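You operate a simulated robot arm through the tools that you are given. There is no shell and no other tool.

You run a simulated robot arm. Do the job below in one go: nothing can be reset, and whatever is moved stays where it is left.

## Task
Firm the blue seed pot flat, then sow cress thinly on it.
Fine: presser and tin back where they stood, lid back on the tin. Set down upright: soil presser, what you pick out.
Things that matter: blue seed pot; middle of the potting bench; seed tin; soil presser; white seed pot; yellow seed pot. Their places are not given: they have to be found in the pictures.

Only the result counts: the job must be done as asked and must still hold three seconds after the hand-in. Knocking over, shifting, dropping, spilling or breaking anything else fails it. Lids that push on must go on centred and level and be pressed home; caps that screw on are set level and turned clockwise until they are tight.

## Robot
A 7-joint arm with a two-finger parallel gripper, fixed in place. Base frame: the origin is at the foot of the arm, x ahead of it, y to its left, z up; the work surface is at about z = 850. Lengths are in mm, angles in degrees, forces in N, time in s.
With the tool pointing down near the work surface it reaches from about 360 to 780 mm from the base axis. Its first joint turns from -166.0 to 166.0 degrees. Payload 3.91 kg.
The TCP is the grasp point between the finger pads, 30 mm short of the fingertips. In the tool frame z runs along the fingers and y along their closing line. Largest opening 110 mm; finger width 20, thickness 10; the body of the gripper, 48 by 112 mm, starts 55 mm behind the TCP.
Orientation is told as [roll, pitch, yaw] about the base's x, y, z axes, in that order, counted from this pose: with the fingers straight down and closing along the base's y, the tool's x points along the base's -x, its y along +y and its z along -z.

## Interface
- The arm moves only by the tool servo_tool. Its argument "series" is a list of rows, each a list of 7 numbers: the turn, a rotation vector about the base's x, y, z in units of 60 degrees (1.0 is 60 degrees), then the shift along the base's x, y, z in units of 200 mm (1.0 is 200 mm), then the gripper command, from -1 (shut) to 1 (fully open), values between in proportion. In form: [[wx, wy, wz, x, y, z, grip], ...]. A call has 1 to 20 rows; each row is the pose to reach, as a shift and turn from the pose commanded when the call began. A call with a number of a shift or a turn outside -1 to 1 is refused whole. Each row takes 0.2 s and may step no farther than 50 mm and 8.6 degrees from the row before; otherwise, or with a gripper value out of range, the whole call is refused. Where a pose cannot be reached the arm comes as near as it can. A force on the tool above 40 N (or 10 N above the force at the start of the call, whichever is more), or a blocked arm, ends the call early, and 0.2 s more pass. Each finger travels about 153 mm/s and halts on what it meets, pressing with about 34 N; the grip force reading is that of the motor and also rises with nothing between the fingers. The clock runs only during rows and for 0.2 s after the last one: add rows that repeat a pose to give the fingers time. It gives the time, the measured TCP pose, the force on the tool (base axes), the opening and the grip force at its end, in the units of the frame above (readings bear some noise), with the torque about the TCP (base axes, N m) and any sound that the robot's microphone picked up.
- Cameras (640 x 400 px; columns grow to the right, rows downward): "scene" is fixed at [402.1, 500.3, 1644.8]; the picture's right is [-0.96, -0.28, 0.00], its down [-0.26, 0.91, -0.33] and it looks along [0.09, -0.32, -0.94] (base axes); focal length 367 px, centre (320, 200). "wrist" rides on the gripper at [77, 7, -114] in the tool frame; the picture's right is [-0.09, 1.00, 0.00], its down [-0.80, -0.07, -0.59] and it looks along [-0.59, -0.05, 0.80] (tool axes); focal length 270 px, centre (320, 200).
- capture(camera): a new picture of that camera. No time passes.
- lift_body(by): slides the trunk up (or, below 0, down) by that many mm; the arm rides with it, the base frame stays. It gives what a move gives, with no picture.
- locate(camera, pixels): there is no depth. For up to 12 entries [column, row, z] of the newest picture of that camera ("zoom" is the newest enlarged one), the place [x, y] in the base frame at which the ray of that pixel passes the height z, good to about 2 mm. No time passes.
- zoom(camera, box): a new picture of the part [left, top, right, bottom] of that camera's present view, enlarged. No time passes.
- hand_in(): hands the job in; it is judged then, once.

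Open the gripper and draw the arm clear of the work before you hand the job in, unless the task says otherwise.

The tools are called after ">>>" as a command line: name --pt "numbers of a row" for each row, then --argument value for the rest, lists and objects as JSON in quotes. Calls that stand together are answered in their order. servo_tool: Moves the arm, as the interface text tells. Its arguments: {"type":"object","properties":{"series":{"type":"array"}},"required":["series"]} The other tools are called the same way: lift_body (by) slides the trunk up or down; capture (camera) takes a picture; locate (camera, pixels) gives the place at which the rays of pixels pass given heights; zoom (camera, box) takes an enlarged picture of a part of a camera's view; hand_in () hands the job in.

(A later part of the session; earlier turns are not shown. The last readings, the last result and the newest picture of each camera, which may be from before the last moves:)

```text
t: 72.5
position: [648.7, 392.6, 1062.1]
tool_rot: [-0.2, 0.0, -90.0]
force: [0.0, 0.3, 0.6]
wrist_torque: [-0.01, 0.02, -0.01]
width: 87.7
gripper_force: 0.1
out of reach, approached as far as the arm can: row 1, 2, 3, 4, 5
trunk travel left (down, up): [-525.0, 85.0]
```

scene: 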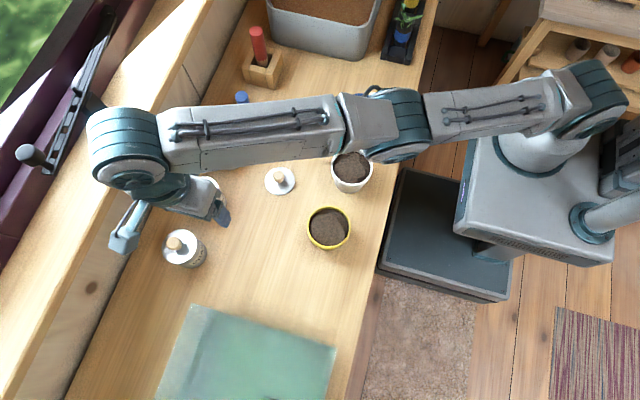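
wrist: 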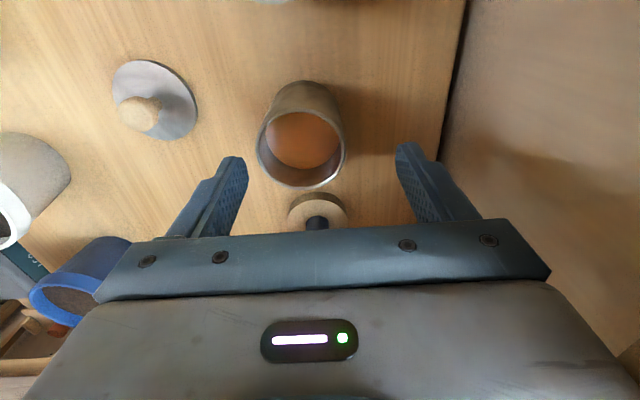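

Down keeps it on the same outer radius. Now I try upward and inward.

>>> servo_tool --pt "0 0 0 -0.05 -0.03 0.1 0.6" --pt "0 0 0 -0.1 -0.06 0.2 0.6" --pt "0 0 0 -0.15 -0.09 0.3 0.6" --pt "0 0 0 -0.2 -0.12 0.4 0.6" --pt "0 0 0 -0.25 -0.15 0.5 0.6" --pt "0 0 0 -0.3 -0.18 0.6 0.6" --pt "0 0 0 -0.35 -0.21 0.7 0.6" --pt "0 0 0 -0.35 -0.21 0.7 0.6"

>>> capture --camera "scene"

```text
t: 74.2
position: [598.4, 364.8, 1211.6]
tool_rot: [-0.1, 0.1, -89.9]
force: [-0.5, 0.1, -0.3]
wrist_torque: [-0.02, 0.01, 0.0]
width: 87.9
gripper_force: 0.0
out of reach, approached as far as the arm can: row 1, 2, 3, 4, 5, 6, 7, 8
trunk travel left (down, up): [-525.0, 85.0]
```

```text
taken
```

scene: 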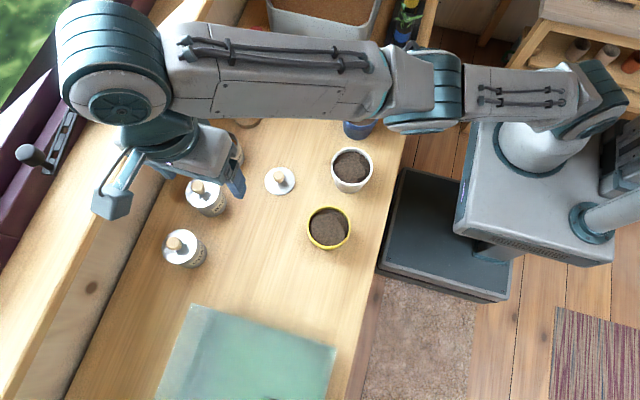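

The arm tracks an outer radius of ≈784 mm. I try pulling straight inward in very small steps, so the elbow has time to fold.

>>> servo_tool --pt "0 0 0 -0.005 -0.003 0 0.6" --pt "0 0 0 -0.01 -0.006 0 0.6" --pt "0 0 0 -0.015 -0.009 0 0.6" --pt "0 0 0 -0.02 -0.012 0 0.6" --pt "0 0 0 -0.03 -0.018 0 0.6" --pt "0 0 0 -0.04 -0.024 0 0.6" --pt "0 0 0 -0.05 -0.03 0 0.6" --pt "0 0 0 -0.06 -0.036 0 0.6" --pt "0 0 0 -0.08 -0.048 0 0.6" --pt "0 0 0 -0.1 -0.06 0 0.6" --pt "0 0 0 -0.12 -0.072 0 0.6" --pt "0 0 0 -0.15 -0.09 0 0.6"

```text
t: 76.8
position: [598.3, 361.1, 1218.5]
tool_rot: [0.0, 0.0, -90.0]
force: [0.9, 0.0, -0.4]
wrist_torque: [-0.01, 0.01, 0.01]
width: 88.1
gripper_force: 0.1
out of reach, approached as far as the arm can: row 2, 3, 4, 5, 6, 7, 8, 9, 10, 11, 12
trunk travel left (down, up): [-525.0, 85.0]
```

Inward motion is blocked because the elbow seems to have passed straight to its stop. I go fully outward (straight), then swing downward along the reach limit so the elbow can fold the proper way.

>>> servo_tool --pt "0 0 0 0.07 0.0425 0 0.6" --pt "0 0 0 0.1415 0.0855 0 0.6" --pt "0 0 0 0.159 0.096 -0.225 0.6" --pt "0 0 0 0.212 0.128 -0.45 0.6" --pt "0 0 0 0.23 0.139 -0.675 0.6" --pt "0 0 0 0.215 0.13 -0.9 0.6" --pt "0 0 0 0.125 0.075 -1.0 0.6" --pt "0 0 0 0.005 0.003 -1.0 0.6" --pt "0 0 0 0.005 0.003 -1.0 0.6"

>>> capture --camera "scene"

```text
t: 78.8
position: [637.8, 381.6, 1014.1]
tool_rot: [-0.9, -0.5, -89.5]
force: [1.9, -1.1, -1.1]
wrist_torque: [0.08, 0.15, -0.03]
width: 87.8
gripper_force: 0.1
out of reach, approached as far as the arm can: row 1, 2, 3, 4, 6, 7, 8
trunk travel left (down, up): [-525.0, 85.0]
```

```text
taken
```

scene: 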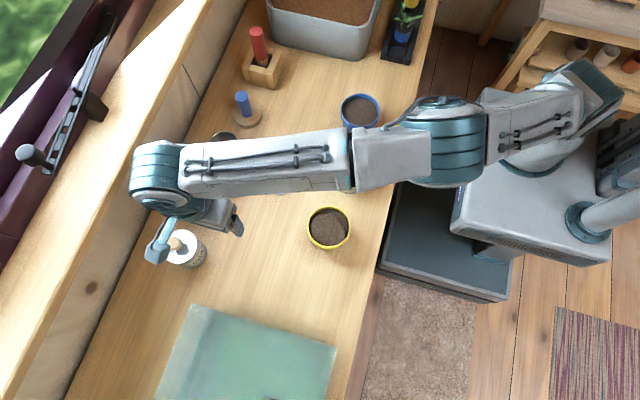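

It worked: the last row was reached and the elbow is folding ((638,382,1014)). I let it settle and move further inward and up to a comfortable pose.

>>> servo_tool --pt "0 0 0 0 0 0 0.6" --pt "0 0 0 -0.05 -0.05 0.02 0.6" --pt "0 0 0 -0.12 -0.12 0.05 0.6" --pt "0 0 0 -0.2 -0.2 0.1 0.6" --pt "0 0 0 -0.28 -0.3 0.15 0.6" --pt "0 0 0 -0.36 -0.4 0.2 0.6" --pt "0 0 0 -0.36 -0.4 0.2 0.6"

>>> capture --camera "scene"

```text
t: 80.5
position: [527.0, 284.8, 1056.9]
tool_rot: [0.1, 0.1, -89.9]
force: [0.2, -0.7, 0.4]
wrist_torque: [0.0, -0.01, -0.04]
width: 88.1
gripper_force: 0.1
trunk travel left (down, up): [-525.0, 85.0]
```

```text
taken
```

scene: 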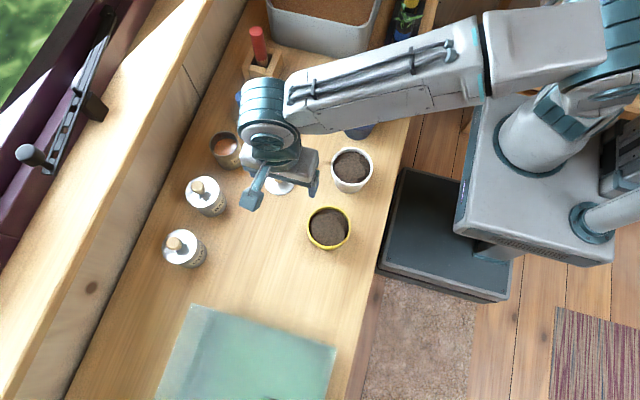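

The arm is well bent again and all objects look undisturbed. I turn the tool back to yaw 0 here before approaching the tin, since that keeps the gripper away from the sill.

>>> servo_tool --pt "0 0 0.14 0 -0.02 0 0.6" --pt "0 0 0.28 0 -0.06 0 0.6" --pt "0 0 0.42 0 -0.1 0 0.6" --pt "0 0 0.56 0 -0.15 0 0.6" --pt "0 0 0.7 0 -0.2 0 0.6" --pt "0 0 0.84 0 -0.26 0 0.6" --pt "0 0 0.98 0 -0.32 0 0.6" --pt "0 0 1.0 0 -0.32 0 0.6"

>>> servo_tool --pt "0 0 0.14 0.1 -0.05 0 0.6" --pt "0 0 0.28 0.2 -0.1 0 0.6" --pt "0 0 0.42 0.3 -0.15 0 0.6" --pt "0 0 0.498 0.4 -0.15 0 0.6" --pt "0 0 0.498 0.5 -0.15 -0.05 0.6" --pt "0 0 0.498 0.5 -0.15 -0.1 0.6" --pt "0 0 0.498 0.5 -0.15 -0.1 0.6"

>>> capture --camera "wrist"

>>> capture --camera "scene"

```text
t: 82.2
position: [525.1, 219.0, 1058.4]
tool_rot: [-0.1, 0.0, -29.9]
force: [0.3, -0.1, 0.1]
wrist_torque: [-0.01, 0.01, 0.0]
width: 87.7
gripper_force: 0.1
trunk travel left (down, up): [-525.0, 85.0]
```

```text
t: 83.8
position: [626.1, 189.1, 1038.2]
tool_rot: [-0.2, 0.0, -0.1]
force: [-0.4, 0.2, 0.6]
wrist_torque: [0.01, 0.01, 0.0]
width: 87.9
gripper_force: 0.1
trunk travel left (down, up): [-525.0, 85.0]
```

```text
taken
```

wrist: 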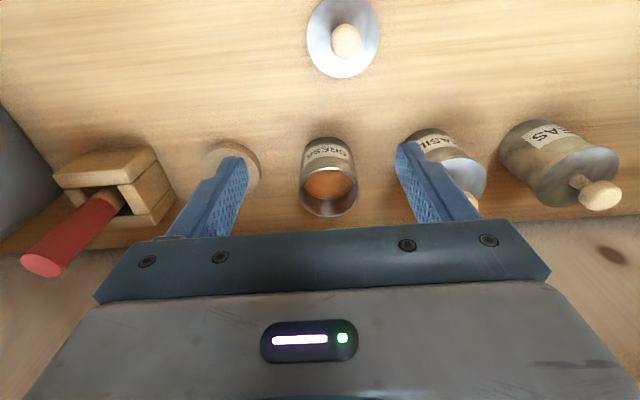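

```text
taken
```

scene: 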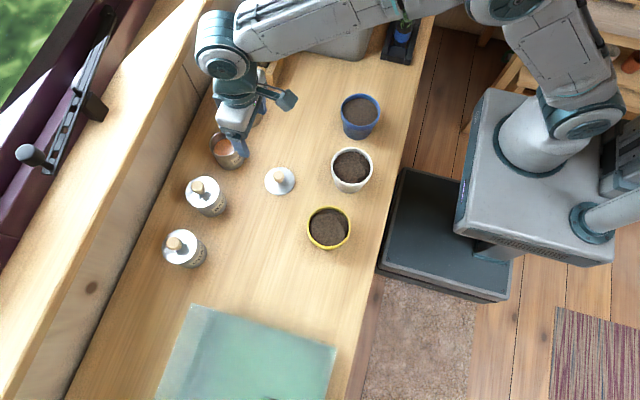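

I move above the tin at z≈975 (tips ≈945, rim ≈925) to check centring before straddling it.

>>> servo_tool --pt "0.003 0 0 0.15 0.005 -0.05 0.6" --pt "0.003 0 0 0.3 0.01 -0.15 0.6" --pt "0.003 0 0 0.415 0.01 -0.25 0.6" --pt "0.003 0 0 0.415 0.01 -0.315 0.6" --pt "0.003 0 0 0.415 0.01 -0.315 0.6"

>>> zoom --camera "wrist" --box '[200, 60, 440, 240]'

>>> zoom --camera "scene" --box '[180, 100, 280, 180]'

```text
t: 85.0
position: [707.7, 190.1, 973.9]
tool_rot: [0.1, 0.1, 0.0]
force: [0.0, 0.4, -0.6]
wrist_torque: [0.02, -0.02, 0.01]
width: 87.9
gripper_force: 0.0
trunk travel left (down, up): [-525.0, 85.0]
```

```text
2.22 times, centred on (320, 150) of wrist
```

zoom: 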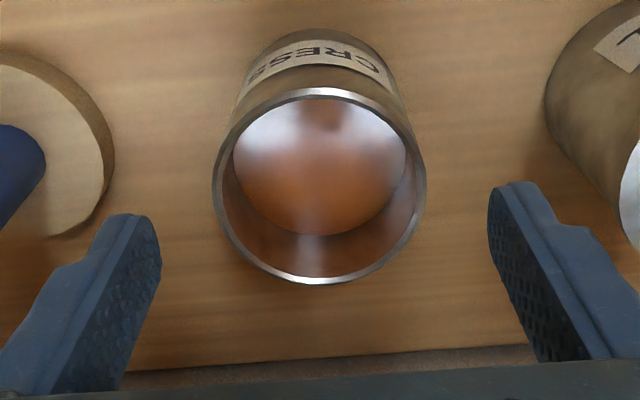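

```text
5.00 times, centred on (230, 140) of scene
```

zoom: 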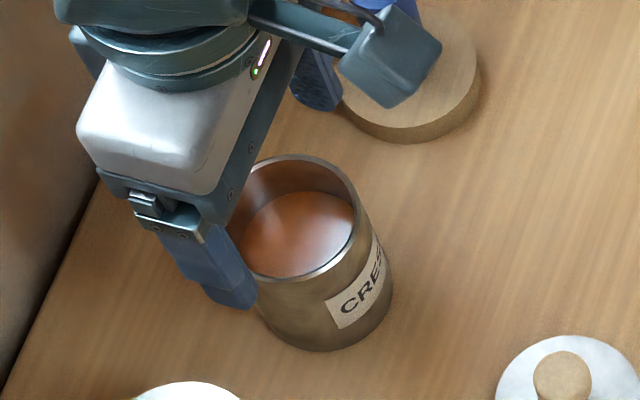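

The rim is centred on the TCP within about 1 mm (column 319.6, centre x≈708.9). I descend around the tin to z=892.

>>> servo_tool --pt "0 0 0 0.006 0 -0.1 0.6" --pt "0 0 0 0.006 0 -0.2 0.6" --pt "0 0 0 0.006 0 -0.3 0.6" --pt "0 0 0 0.006 0 -0.38 0.6" --pt "0 0 0 0.006 0 -0.41 0.6" --pt "0 0 0 0.006 0 -0.41 0.6"

>>> zoom --camera "wrist" --box '[200, 60, 440, 240]'

>>> zoom --camera "scene" --box '[180, 100, 280, 180]'

```text
t: 86.5
position: [708.9, 189.3, 893.6]
tool_rot: [0.2, 0.0, -0.1]
force: [0.4, -0.1, 0.8]
wrist_torque: [0.03, -0.04, 0.0]
width: 88.1
gripper_force: 0.0
trunk travel left (down, up): [-525.0, 85.0]
```

```text
2.22 times, centred on (320, 150) of wrist
```

zoom: 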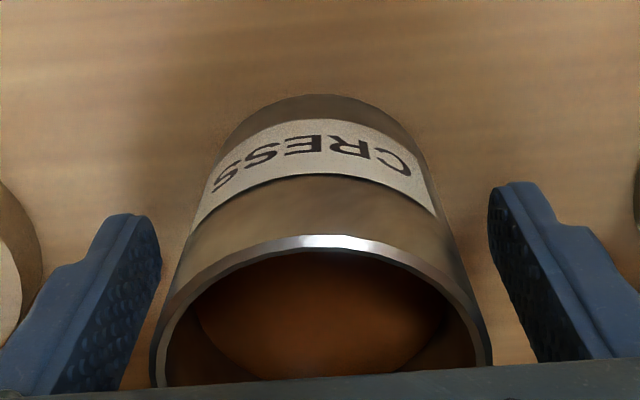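

```text
5.00 times, centred on (230, 140) of scene
```

zoom: 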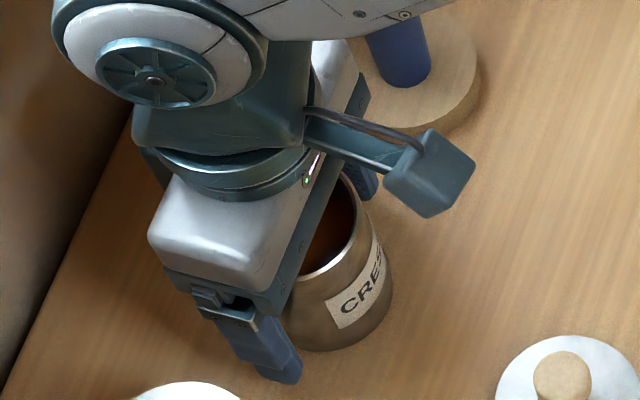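

The tin stands centred between the pads. I close gradually, then confirm the opening.

>>> servo_tool --pt "0 0 0 0 0 0 0.35" --pt "0 0 0 0 0 0 0.22" --pt "0 0 0 0 0 0 0.15" --pt "0 0 0 0 0 0 0.0" --pt "0 0 0 0 0 0 -0.5" --pt "0 0 0 0 0 0 -1" --pt "0 0 0 0 0 0 -1"

>>> servo_tool --pt "0 0 0 0 0 0.003 -1" --pt "0 0 0 0 0 0.007 -1" --pt "0 0 0 0 0 0.012 -1" --pt "0 0 0 0 0 0.02 -1" --pt "0 0 0 0 0 0.03 -1"

>>> zoom --camera "scene" --box '[180, 100, 280, 180]'

```text
t: 88.0
position: [709.4, 190.5, 894.7]
tool_rot: [0.0, 0.0, -0.1]
force: [-1.1, -0.4, 0.3]
wrist_torque: [-0.12, -0.01, -0.02]
width: 63.3
gripper_force: 34.2
trunk travel left (down, up): [-525.0, 85.0]
```

```text
t: 89.2
position: [709.8, 189.4, 898.9]
tool_rot: [0.2, -0.1, 0.0]
force: [0.0, 0.3, -1.4]
wrist_torque: [0.0, 0.01, -0.01]
width: 63.1
gripper_force: 33.7
trunk travel left (down, up): [-525.0, 85.0]
```

```text
5.00 times, centred on (230, 140) of scene
```

zoom: 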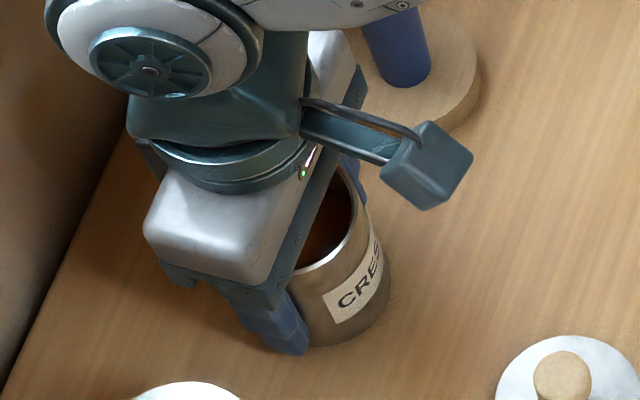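

The tin is lifting (force z -1.4 N, opening 63.1). I continue up slowly to about z=960 and check it holds.

>>> servo_tool --pt "0 0 0 0 0 0.01 -1" --pt "0 0 0 0 0 0.03 -1" --pt "0 0 0 0 0 0.06 -1" --pt "0 0 0 0 0 0.1 -1" --pt "0 0 0 0 0 0.15 -1" --pt "0 0 0 0 0 0.2 -1" --pt "0 0 0 0 0 0.25 -1" --pt "0 0 0 0 0 0.29 -1" --pt "0 0 0 0 0 0.31 -1"

>>> zoom --camera "scene" --box '[180, 100, 280, 180]'

```text
t: 91.2
position: [709.0, 191.0, 961.0]
tool_rot: [0.1, 0.0, -0.1]
force: [0.5, -0.1, -2.2]
wrist_torque: [0.03, -0.02, 0.03]
width: 63.1
gripper_force: 33.8
trunk travel left (down, up): [-525.0, 85.0]
```

```text
5.00 times, centred on (230, 140) of scene
```

zoom: 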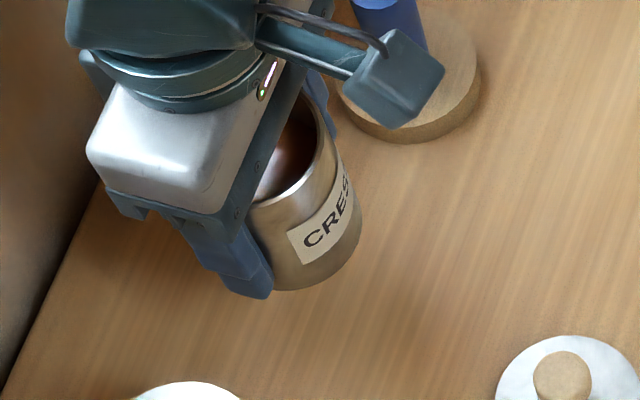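

The tin hangs level. I carry it slowly up and inward to about (560,150,1040).

>>> servo_tool --pt "0 0 0 -0.02 0 0.05 -1" --pt "0 0 0 -0.06 -0.01 0.12 -1" --pt "0 0 0 -0.12 -0.03 0.2 -1" --pt "0 0 0 -0.2 -0.05 0.27 -1" --pt "0 0 0 -0.29 -0.08 0.33 -1" --pt "0 0 0 -0.38 -0.11 0.38 -1" --pt "0 0 0 -0.48 -0.14 0.4 -1" --pt "0 0 0 -0.58 -0.17 0.4 -1" --pt "0 0 0 -0.67 -0.19 0.4 -1" --pt "0 0 0 -0.73 -0.2 0.4 -1" --pt "0 0 0 -0.75 -0.2 0.4 -1"

>>> capture --camera "wrist"

>>> capture --camera "scene"

```text
t: 93.7
position: [560.0, 150.4, 1040.0]
tool_rot: [0.1, 0.0, 0.0]
force: [0.3, 0.0, -1.5]
wrist_torque: [0.02, 0.0, -0.02]
width: 63.2
gripper_force: 34.1
trunk travel left (down, up): [-525.0, 85.0]
```

```text
taken
```

wrist: 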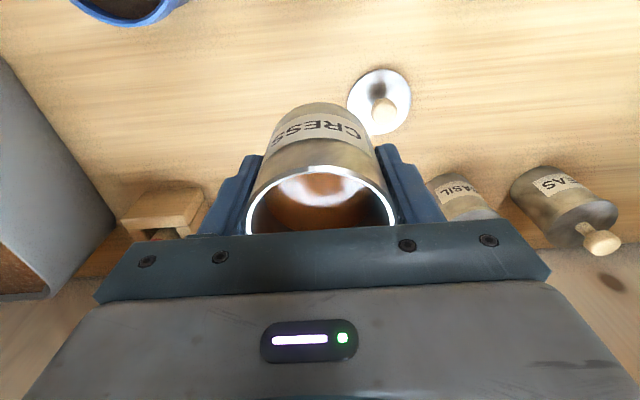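

```text
taken
```

scene: 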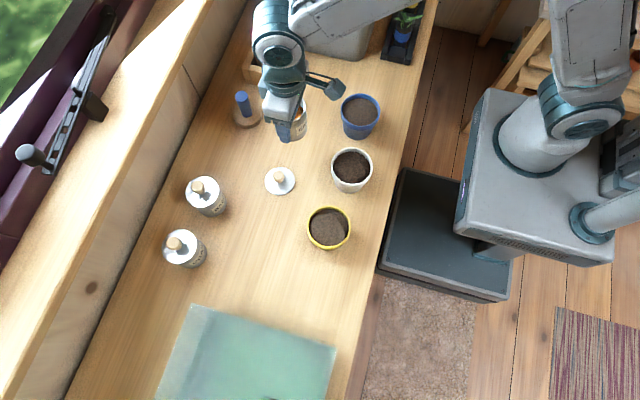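

The tin is held level. I yaw the tool -90° here in two calls with slight shifts inward, keeping the tin upright.

>>> servo_tool --pt "0 0 -0.1 0 0 0 -1" --pt "0 0 -0.22 -0.02 0 0 -1" --pt "0 0 -0.34 -0.05 0 0 -1" --pt "0 0 -0.46 -0.08 0 0 -1" --pt "0 0 -0.58 -0.12 0 0 -1" --pt "0 0 -0.7 -0.16 0 0 -1" --pt "0 0 -0.82 -0.2 0 0 -1" --pt "0 0 -0.94 -0.24 0 0 -1" --pt "0 0 -1.0 -0.25 0 0 -1" --pt "0 0 -1.0 -0.25 0 0 -1"

>>> servo_tool --pt "0 0 -0.1 0 0 0 -1" --pt "0 0 -0.22 0 0 0 -1" --pt "0 0 -0.34 0 0 0 -1" --pt "0 0 -0.46 0 0 0 -1" --pt "0 0 -0.5 0 0 0 -1" --pt "0 0 -0.5 0 0 0 -1"

>>> capture --camera "wrist"

>>> capture --camera "scene"

```text
t: 95.8
position: [508.9, 149.3, 1041.5]
tool_rot: [0.2, 0.0, -60.2]
force: [-0.4, 0.1, -1.6]
wrist_torque: [0.02, -0.02, 0.02]
width: 63.4
gripper_force: 34.2
trunk travel left (down, up): [-525.0, 85.0]
```

```text
t: 97.2
position: [509.0, 151.7, 1040.9]
tool_rot: [0.1, 0.0, -90.2]
force: [-0.6, 0.1, -1.5]
wrist_torque: [-0.01, -0.03, -0.03]
width: 63.4
gripper_force: 33.8
trunk travel left (down, up): [-525.0, 85.0]
```

```text
taken
```

wrist: 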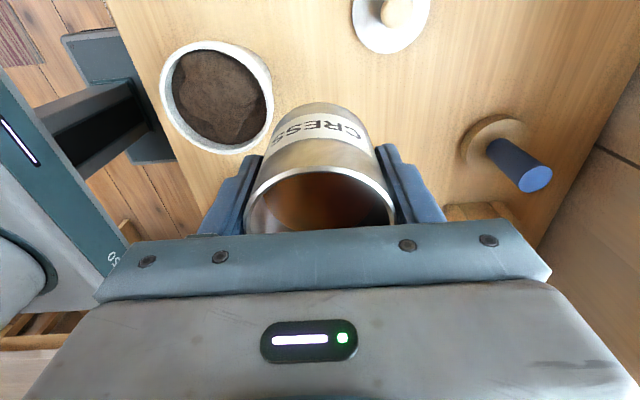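

```text
taken
```

scene: 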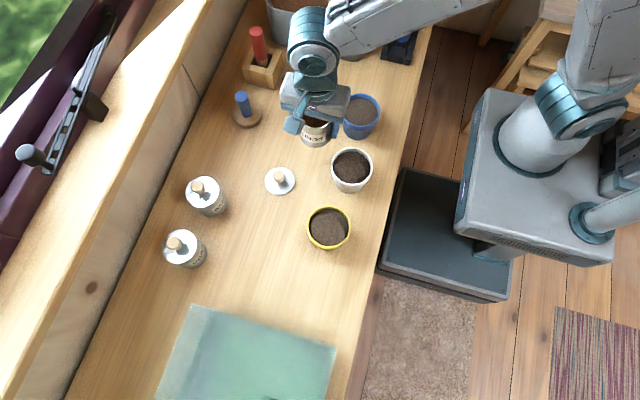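

Yaw is -90° and the tin is still upright and held. I move slowly over to the blue pot, to about (441,64,1030).

>>> servo_tool --pt "0 0 0 -0.03 -0.03 0 -1" --pt "0 0 0 -0.08 -0.09 0 -1" --pt "0 0 0 -0.14 -0.17 0 -1" --pt "0 0 0 -0.2 -0.25 0 -1" --pt "0 0 0 -0.26 -0.33 -0.02 -1" --pt "0 0 0 -0.31 -0.4 -0.04 -1" --pt "0 0 0 -0.34 -0.43 -0.05 -1" --pt "0 0 0 -0.34 -0.435 -0.055 -1" --pt "0 0 0 -0.34 -0.435 -0.055 -1"

>>> capture --camera "wrist"

>>> zoom --camera "scene" --box '[280, 60, 440, 180]'

```text
t: 99.2
position: [440.8, 62.6, 1029.8]
tool_rot: [0.0, 0.0, -90.1]
force: [-0.4, 0.6, -1.6]
wrist_torque: [-0.02, -0.05, -0.01]
width: 63.4
gripper_force: 34.0
trunk travel left (down, up): [-525.0, 85.0]
```

```text
taken
```

wrist: 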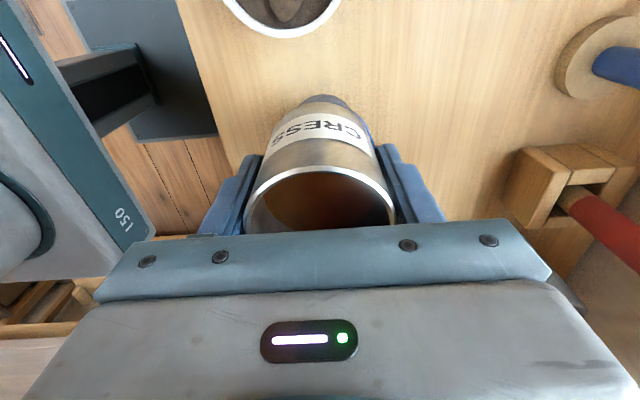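

```text
3.33 times, centred on (360, 120) of scene
```

zoom: 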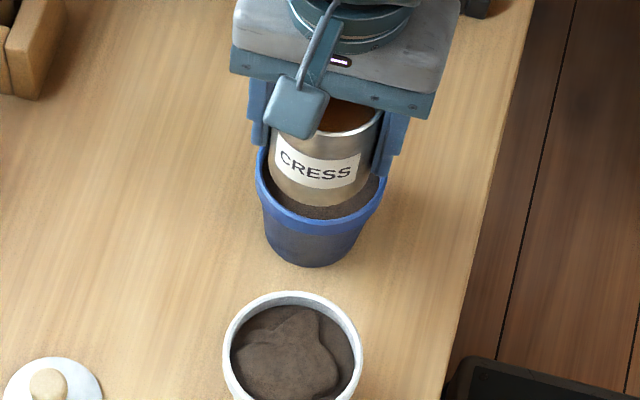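

The tin is above the blue pot. I tilt it to about 42° while keeping its lip over the pot, well below the likely pour angle.

>>> servo_tool --pt "0.07 0 0 0 0.012 0 -1" --pt "0.14 0 0 0 0.022 -0.007 -1" --pt "0.21 0 0 0 0.031 -0.015 -1" --pt "0.28 0 0 0 0.039 -0.03 -1" --pt "0.35 0 0 0 0.046 -0.04 -1" --pt "0.42 0 0 0 0.052 -0.05 -1" --pt "0.49 0 0 0 0.057 -0.06 -1" --pt "0.56 0 0 0 0.061 -0.07 -1" --pt "0.63 0 0 0 0.063 -0.078 -1" --pt "0.7 0 0 0 0.065 -0.086 -1" --pt "0.7 0 0 0 0.065 -0.086 -1"

>>> capture --camera "wrist"

>>> zoom --camera "scene" --box '[280, 60, 440, 180]'

```text
t: 101.7
position: [440.6, 75.6, 1011.9]
tool_rot: [-0.1, 42.1, -90.1]
force: [-0.1, -0.2, -0.6]
wrist_torque: [0.01, -0.02, -0.01]
width: 63.5
gripper_force: 33.9
trunk travel left (down, up): [-525.0, 85.0]
```

```text
taken
```

wrist: 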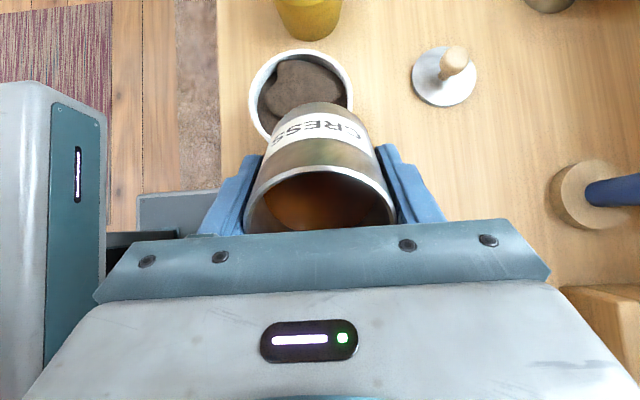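

```text
3.33 times, centred on (360, 120) of scene
```

zoom: 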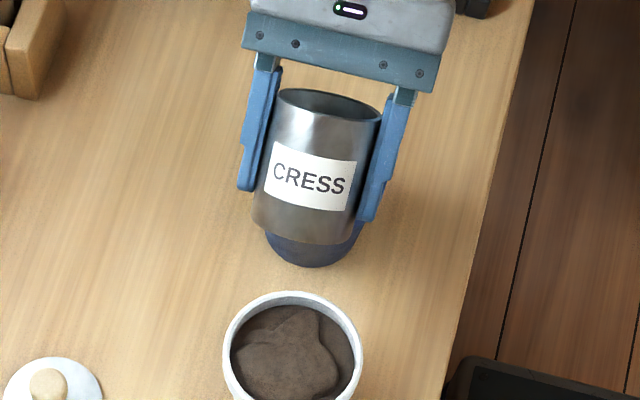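

Tilt is 42° and nothing has been heard. I look into the tin in the wrist view to see where the seed surface is.

>>> zoom --camera "wrist" --box '[230, 100, 410, 240]'

>>> zoom --camera "scene" --box '[320, 70, 400, 130]'

```text
2.86 times, centred on (320, 170) of wrist
```

zoom: 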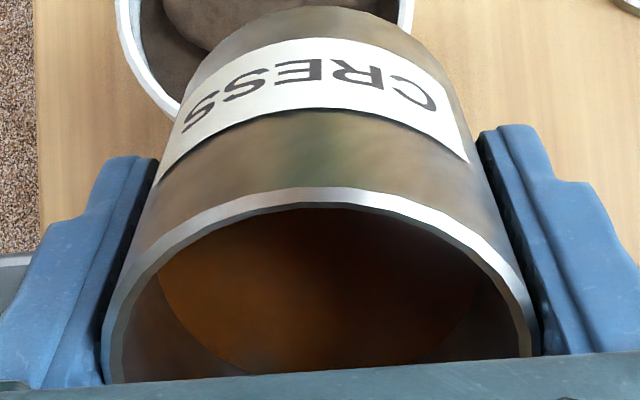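

```text
6.67 times, centred on (360, 100) of scene
```

zoom: 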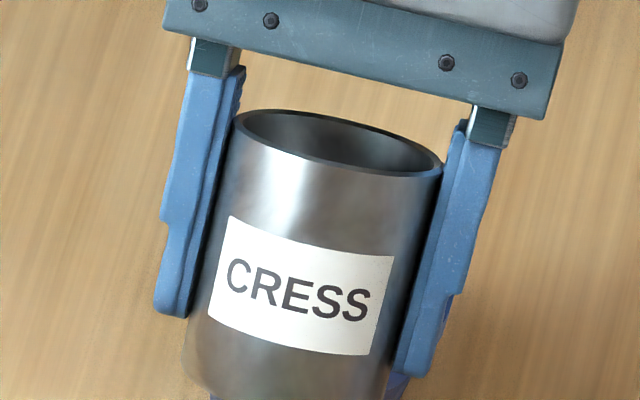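

The seed surface is unchanged and nothing was heard. I lower the lip nearer the pot while tilting to 50°, listening for seeds.

>>> servo_tool --pt "0.04 0 0 0 0.001 -0.04 -1" --pt "0.08 0 0 0 0.002 -0.09 -1" --pt "0.133 0 0 0 0.004 -0.14 -1" --pt "0.133 0 0 0 0.004 -0.14 -1"

>>> zoom --camera "scene" --box '[300, 70, 420, 150]'

```text
t: 102.7
position: [441.6, 78.0, 985.4]
tool_rot: [0.0, 50.0, -90.2]
force: [0.0, 0.3, -1.8]
wrist_torque: [-0.01, 0.02, 0.03]
width: 63.2
gripper_force: 33.9
trunk travel left (down, up): [-525.0, 85.0]
```

```text
5.00 times, centred on (360, 110) of scene
```

zoom: 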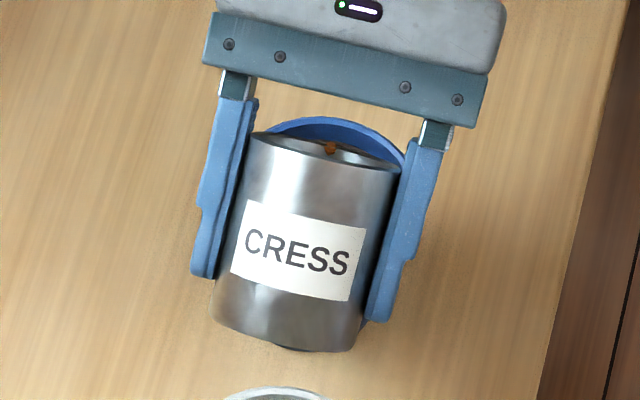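

A brown grain is visible at zoom (330,147) by the mouth, so seeds may be starting to come out at 50°. I zoom in closer to look.

>>> zoom --camera "scene" --box '[345, 80, 385, 110]'

>>> zoom --camera "wrist" --box '[230, 100, 410, 240]'

```text
13.33 times, centred on (365, 95) of scene
```

zoom: 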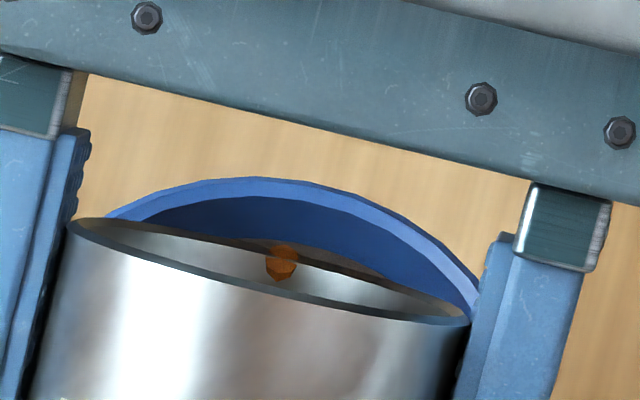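

```text
2.86 times, centred on (320, 170) of wrist
```

zoom: 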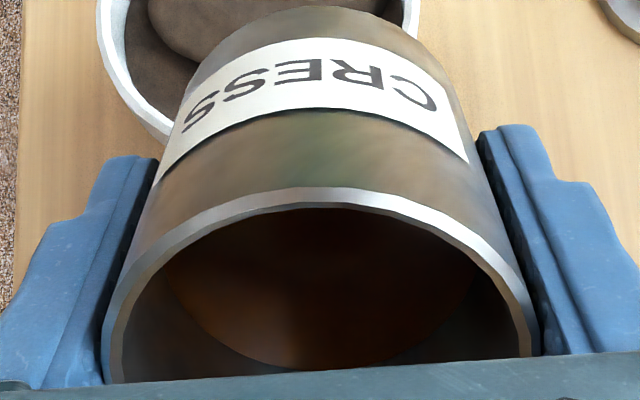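

One grain is passing over the lip: flow begins at about 50°. I tip back to about 25° right away while staying over the pot, then look.

>>> servo_tool --pt "-0.14 0 0 0 0 0.03 -1" --pt "-0.28 0 0 0 -0.005 0.08 -1" --pt "-0.42 0 0 0 -0.015 0.15 -1" --pt "-0.42 0 0 0 -0.015 0.2 -1"

>>> zoom --camera "scene" --box '[300, 70, 420, 150]'

```text
t: 103.7
position: [441.8, 75.2, 1024.6]
tool_rot: [0.0, 24.7, -90.2]
force: [-0.3, 0.0, -1.6]
wrist_torque: [-0.02, 0.01, -0.02]
width: 63.2
gripper_force: 33.5
trunk travel left (down, up): [-525.0, 85.0]
```

```text
5.00 times, centred on (360, 110) of scene
```

zoom: 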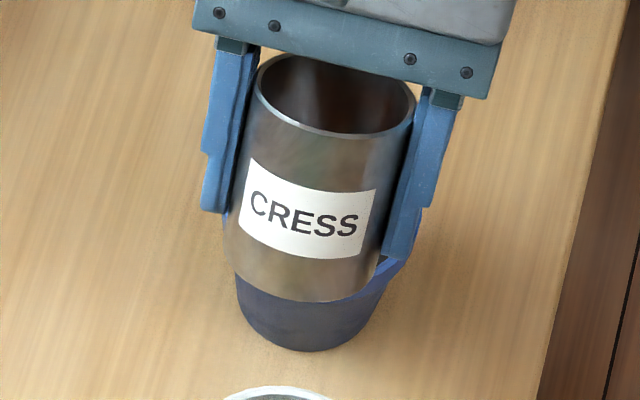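

The tin is safe at 25°. I slide it 100 mm outward (+x) to uncover the blue pot for the scene camera.

>>> servo_tool --pt "0 0 0 0.05 0 0.02 -1" --pt "0 0 0 0.14 0 0.05 -1" --pt "0 0 0 0.24 0 0.07 -1" --pt "0 0 0 0.34 0 0.07 -1" --pt "0 0 0 0.44 0 0.07 -1" --pt "0 0 0 0.5 0 0.07 -1"

>>> zoom --camera "scene" --box '[330, 80, 394, 128]'

```text
t: 105.0
position: [541.5, 74.2, 1038.7]
tool_rot: [0.0, 24.6, -90.1]
force: [-0.1, -0.7, -1.8]
wrist_torque: [0.01, -0.03, -0.02]
width: 63.3
gripper_force: 34.3
trunk travel left (down, up): [-525.0, 85.0]
```

```text
8.33 times, centred on (362, 104) of scene
```

zoom: 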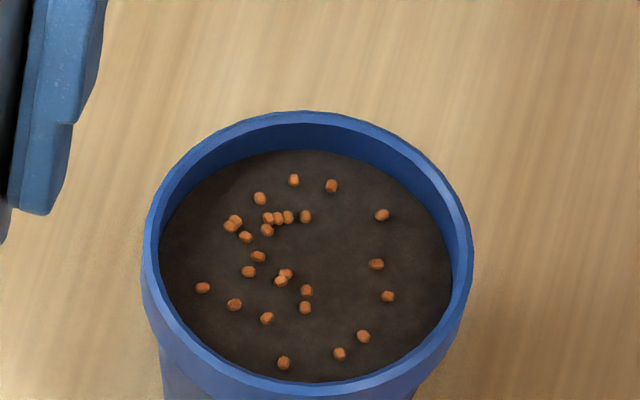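

About 26 grains lie well spread on the blue pot's flat soil, which is a thin sowing. I check around for any stray seeds on the bench or in the white pot.

>>> zoom --camera "scene" --box '[300, 60, 430, 150]'

>>> zoom --camera "scene" --box '[280, 130, 420, 220]'

>>> capture --camera "wrist"

>>> capture --camera "scene"

```text
4.44 times, centred on (365, 105) of scene
```

zoom: 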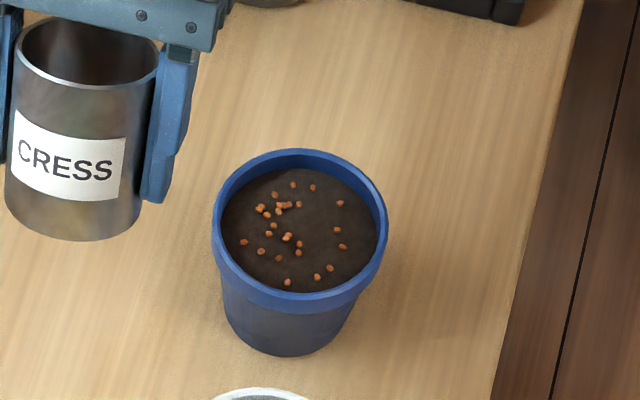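

```text
4.44 times, centred on (350, 175) of scene
```

zoom: 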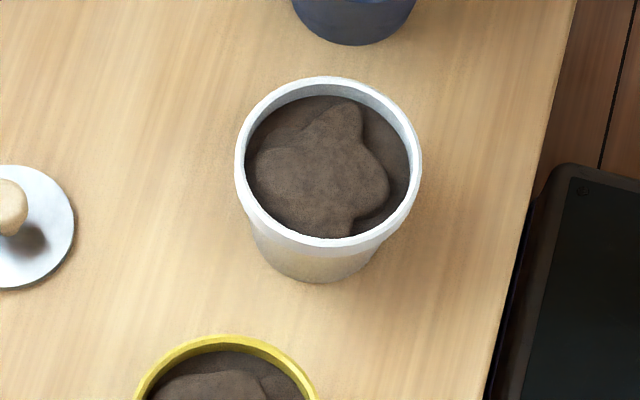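

```text
taken
```

wrist: 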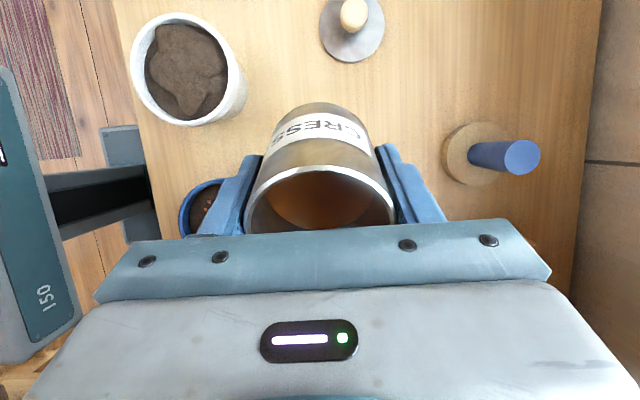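

```text
taken
```

scene: 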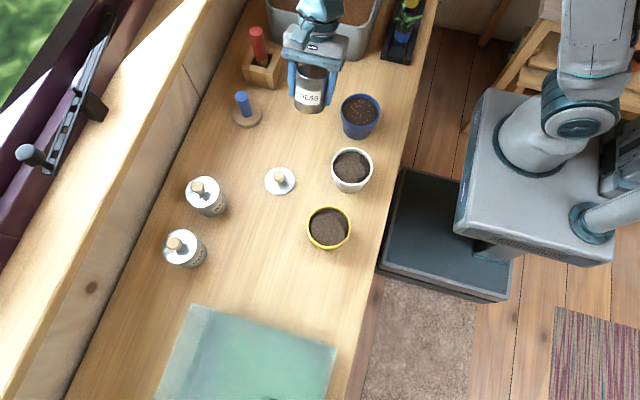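

No strays anywhere. I set the tin fully upright again and start turning it back toward yaw 0.

>>> servo_tool --pt "-0.08 0 0 0 0.02 0 -1" --pt "-0.18 0 0 0 0.06 0 -1" --pt "-0.28 0 0 0 0.11 0 -1" --pt "-0.37 0 0 0 0.17 0 -1" --pt "-0.41 0 0 0 0.23 0 -1" --pt "-0.41 0 0 0 0.27 0 -1" --pt "-0.41 0 0 0 0.27 0 -1"

>>> servo_tool --pt "0 0 0.1 0 0 0 -1" --pt "0 0 0.22 0 0 0 -1" --pt "0 0 0.34 0 0 0 -1" --pt "0 0 0.46 0 0 0 -1" --pt "0 0 0.58 0 0 0 -1" --pt "0 0 0.7 0 0 0 -1" --pt "0 0 0.82 0 0 0 -1" --pt "0 0 0.94 0 0 0 -1" --pt "0 0 1.0 0 0 0 -1" --pt "0 0 1.0 0 0 0 -1"

```text
t: 106.7
position: [541.8, 128.3, 1038.0]
tool_rot: [0.0, 0.0, -90.1]
force: [0.1, 0.7, -1.8]
wrist_torque: [0.0, 0.04, -0.01]
width: 63.3
gripper_force: 33.7
trunk travel left (down, up): [-525.0, 85.0]
```

```text
t: 108.8
position: [541.9, 127.7, 1039.1]
tool_rot: [0.1, 0.1, -30.1]
force: [0.4, 0.1, -1.6]
wrist_torque: [-0.03, 0.0, 0.02]
width: 63.5
gripper_force: 34.1
trunk travel left (down, up): [-525.0, 85.0]
```

The tin is upright at yaw -30°. I finish the turn to 0° and move outward toward the tin's place at z≈1010.

>>> servo_tool --pt "0 0 0.1 0.03 0.02 0 -1" --pt "0 0 0.22 0.09 0.06 0 -1" --pt "0 0 0.34 0.16 0.1 0 -1" --pt "0 0 0.45 0.24 0.15 0 -1" --pt "0 0 0.5 0.33 0.2 0 -1" --pt "0 0 0.5 0.42 0.24 -0.02 -1" --pt "0 0 0.5 0.51 0.28 -0.05 -1" --pt "0 0 0.5 0.6 0.305 -0.1 -1" --pt "0 0 0.5 0.69 0.31 -0.16 -1" --pt "0 0 0.5 0.77 0.31 -0.22 -1" --pt "0 0 0.5 0.82 0.31 -0.29 -1" --pt "0 0 0.5 0.836 0.31 -0.36 -1" --pt "0 0 0.5 0.836 0.31 -0.36 -1"

>>> capture --camera "wrist"

>>> zoom --camera "scene" --box '[150, 80, 310, 180]'

```text
t: 111.7
position: [709.0, 191.3, 966.2]
tool_rot: [0.1, 0.1, -0.1]
force: [0.8, -0.5, -0.8]
wrist_torque: [-0.02, -0.06, -0.01]
width: 63.2
gripper_force: 34.2
trunk travel left (down, up): [-525.0, 85.0]
```

```text
taken
```

wrist: 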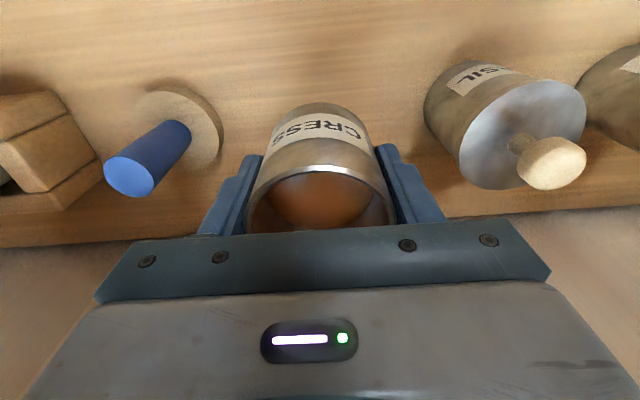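

```text
4.00 times, centred on (230, 130) of scene
```

zoom: 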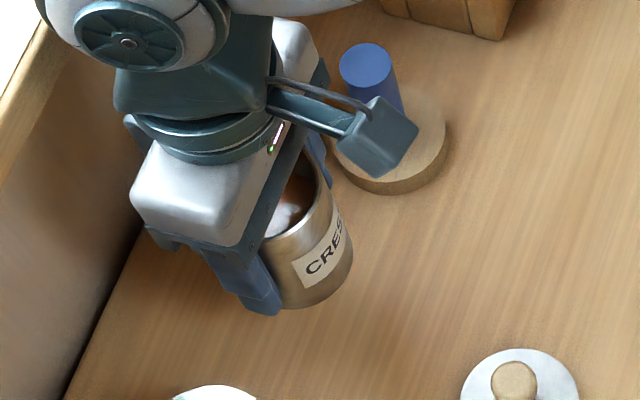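

The tin is above its place ((709,191.3)). I lower it to about 5 mm above the bench.

>>> servo_tool --pt "0 0 0 0 -0.003 -0.06 -1" --pt "0 0 0 0 -0.003 -0.13 -1" --pt "0 0 0 0 -0.003 -0.2 -1" --pt "0 0 0 0 -0.003 -0.26 -1" --pt "0 0 0 0 -0.003 -0.3 -1" --pt "0 0 0 0 -0.003 -0.32 -1" --pt "0 0 0 0 -0.003 -0.335 -1" --pt "0 0 0 0 -0.003 -0.335 -1"

>>> zoom --camera "scene" --box '[180, 100, 280, 180]'

```text
t: 113.5
position: [709.7, 190.1, 898.5]
tool_rot: [0.2, 0.1, -0.1]
force: [-0.2, 0.0, -1.7]
wrist_torque: [-0.03, 0.0, -0.02]
width: 63.2
gripper_force: 34.4
trunk travel left (down, up): [-525.0, 85.0]
```

```text
5.00 times, centred on (230, 140) of scene
```

zoom: 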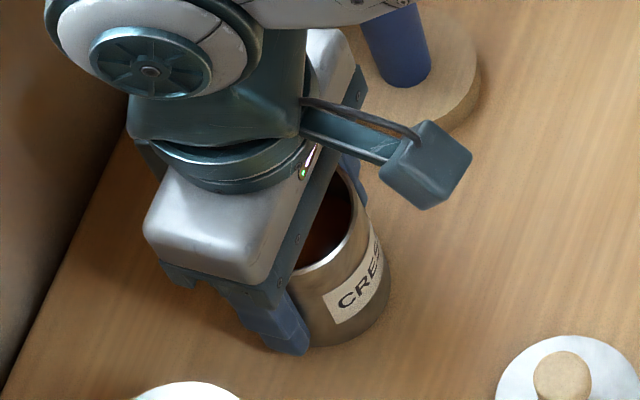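

Just about 5 mm to go (z=898.5). I step down 1 mm at a time to feel the bench.

>>> servo_tool --pt "0 0 0 0 0 -0.005 -1" --pt "0 0 0 0 0 -0.01 -1" --pt "0 0 0 0 0 -0.015 -1"

>>> servo_tool --pt "0 0 0 0 0 -0.004 -1" --pt "0 0 0 0 0 -0.006 -1"

```text
t: 114.2
position: [708.7, 190.0, 896.7]
tool_rot: [0.2, 0.2, -0.1]
force: [-0.2, -0.5, -0.7]
wrist_torque: [0.01, 0.0, 0.03]
width: 63.1
gripper_force: 34.0
trunk travel left (down, up): [-525.0, 85.0]
```

```text
t: 114.8
position: [709.1, 189.4, 895.4]
tool_rot: [0.1, 0.2, 0.0]
force: [-0.6, 0.1, -1.7]
wrist_torque: [-0.01, 0.0, 0.0]
width: 63.4
gripper_force: 33.8
trunk travel left (down, up): [-525.0, 85.0]
```

No contact yet at 895.4. I keep stepping down.

>>> servo_tool --pt "0 0 0 0 0 -0.004 -1" --pt "0 0 0 0 0 -0.006 -1"

>>> servo_tool --pt "0 0 0 0 0 -0.003 -1" --pt "0 0 0 0 0 -0.005 -1"

```text
t: 115.5
position: [707.2, 190.8, 893.9]
tool_rot: [0.1, 0.3, 0.0]
force: [0.2, -0.4, -1.9]
wrist_torque: [0.01, -0.03, -0.03]
width: 63.2
gripper_force: 34.1
trunk travel left (down, up): [-525.0, 85.0]
```

```text
t: 116.0
position: [708.7, 191.0, 895.0]
tool_rot: [0.1, 0.2, -0.1]
force: [0.5, 1.2, 1.7]
wrist_torque: [-0.03, -0.11, 0.02]
width: 63.4
gripper_force: 34.2
trunk travel left (down, up): [-525.0, 85.0]
```

Force z has risen to +1.7 N: the tin touches the bench. I settle 0.4 mm more, then open slowly.

>>> servo_tool --pt "0 0 0 0 0 -0.002 -1" --pt "0 0 0 0 0 -0.002 -1"

>>> servo_tool --pt "0 0 0 0 0 0 0.2" --pt "0 0 0 0 0 0 0.3" --pt "0 0 0 0 0 0 0.45" --pt "0 0 0 0 0 0 0.6" --pt "0 0 0 0 0 0 0.6"

>>> zoom --camera "wrist" --box '[200, 60, 440, 240]'

```text
t: 116.7
position: [708.1, 190.4, 894.8]
tool_rot: [0.0, 0.0, 0.0]
force: [2.0, 1.9, 6.6]
wrist_torque: [-0.11, -0.16, 0.07]
width: 63.2
gripper_force: 33.6
trunk travel left (down, up): [-525.0, 85.0]
```

```text
t: 117.8
position: [707.8, 190.7, 891.7]
tool_rot: [0.1, 0.1, -0.1]
force: [0.0, -0.3, -0.4]
wrist_torque: [-0.02, 0.0, -0.02]
width: 88.2
gripper_force: 0.0
trunk travel left (down, up): [-525.0, 85.0]
```

```text
2.22 times, centred on (320, 150) of wrist
```

zoom: 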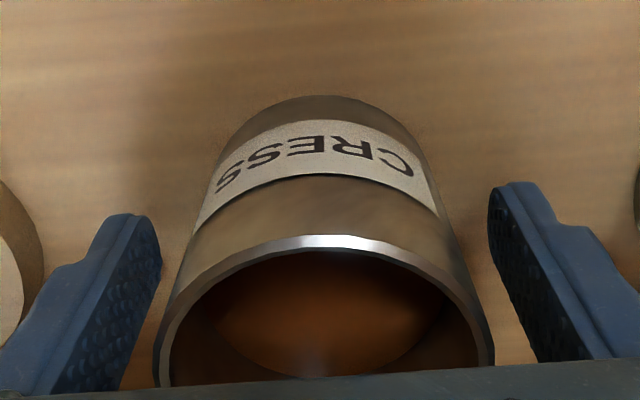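

The tin stands free. I rise straight up above it and check its position against the first picture.

>>> servo_tool --pt "0 0 0 0 0 0.08 0.6" --pt "0 0 0 0 0 0.2 0.6" --pt "0 0 0 0 0 0.35 0.6" --pt "0 0 0 0 0 0.5 0.6" --pt "0 0 0 -0.1 0 0.6 0.4" --pt "0 0 0 -0.25 0 0.65 0.2" --pt "0 0 0 -0.4 0 0.7 0.0" --pt "0 0 0 -0.4 0 0.7 0.0"

>>> zoom --camera "scene" --box '[150, 80, 310, 180]'

>>> capture --camera "wrist"

```text
t: 119.7
position: [627.6, 188.7, 1032.4]
tool_rot: [0.0, 0.2, -0.1]
force: [0.0, 0.0, -0.4]
wrist_torque: [-0.03, -0.01, 0.02]
width: 55.2
gripper_force: 0.0
trunk travel left (down, up): [-525.0, 85.0]
```

```text
4.00 times, centred on (230, 130) of scene
```

zoom: 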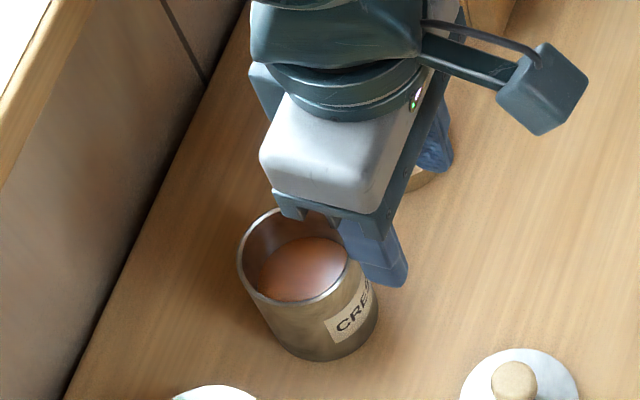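

```text
taken
```

wrist: 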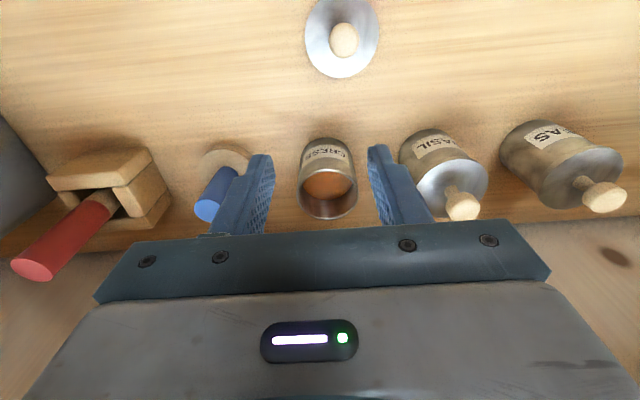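

The tin is back on its mark. Next the lid at (579,214): I move above it and down to z≈945 for a centring check.

>>> servo_tool --pt "0 0 0 -0.12 0.06 -0.05 0.0" --pt "0 0 0 -0.24 0.128 -0.1 0.0" --pt "0 0 0 -0.243 0.128 -0.25 0.0" --pt "0 0 0 -0.243 0.128 -0.4 0.0" --pt "0 0 0 -0.243 0.128 -0.435 0.0" --pt "0 0 0 -0.243 0.128 -0.435 0.0"

>>> zoom --camera "wrist" --box '[200, 60, 440, 240]'

```text
t: 121.0
position: [580.6, 214.9, 946.0]
tool_rot: [0.1, 0.2, 0.0]
force: [-0.1, 0.4, 0.0]
wrist_torque: [-0.02, 0.0, 0.01]
width: 54.9
gripper_force: 0.0
trunk travel left (down, up): [-525.0, 85.0]
```

```text
2.22 times, centred on (320, 150) of wrist
```

zoom: 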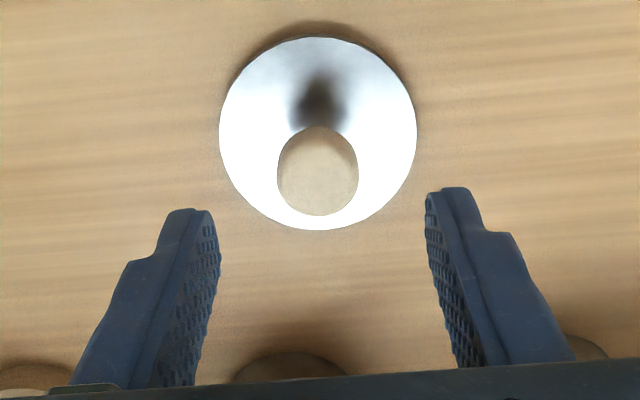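

The lid is centred on the TCP within 1 mm. I descend to z≈894 with tiny levelling correction, then grip the knob.

>>> servo_tool --pt "0 -0.003 0 0.002 -0.002 -0.08 0.0" --pt "0 -0.003 0 0.002 -0.002 -0.17 0.0" --pt "0 -0.003 0 0.002 -0.002 -0.23 0.0" --pt "0 -0.003 0 0.002 -0.002 -0.26 0.0" --pt "0 -0.003 0 0.002 -0.002 -0.26 0.0"

>>> zoom --camera "wrist" --box '[200, 60, 440, 240]'

```text
t: 122.2
position: [580.4, 214.8, 893.2]
tool_rot: [0.1, -0.1, -0.1]
force: [-0.5, 0.4, 0.4]
wrist_torque: [0.01, -0.01, 0.03]
width: 54.9
gripper_force: 0.0
trunk travel left (down, up): [-525.0, 85.0]
```

```text
2.22 times, centred on (320, 150) of wrist
```

zoom: 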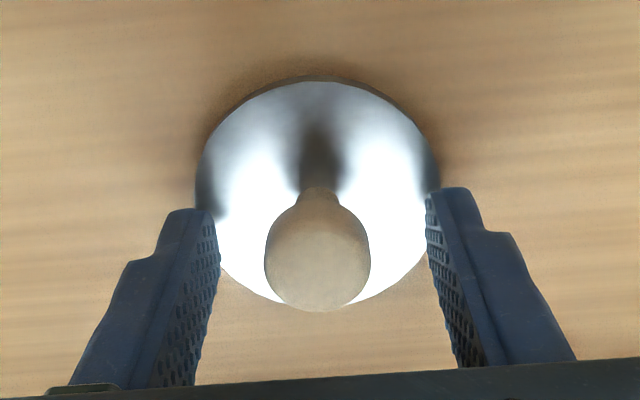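

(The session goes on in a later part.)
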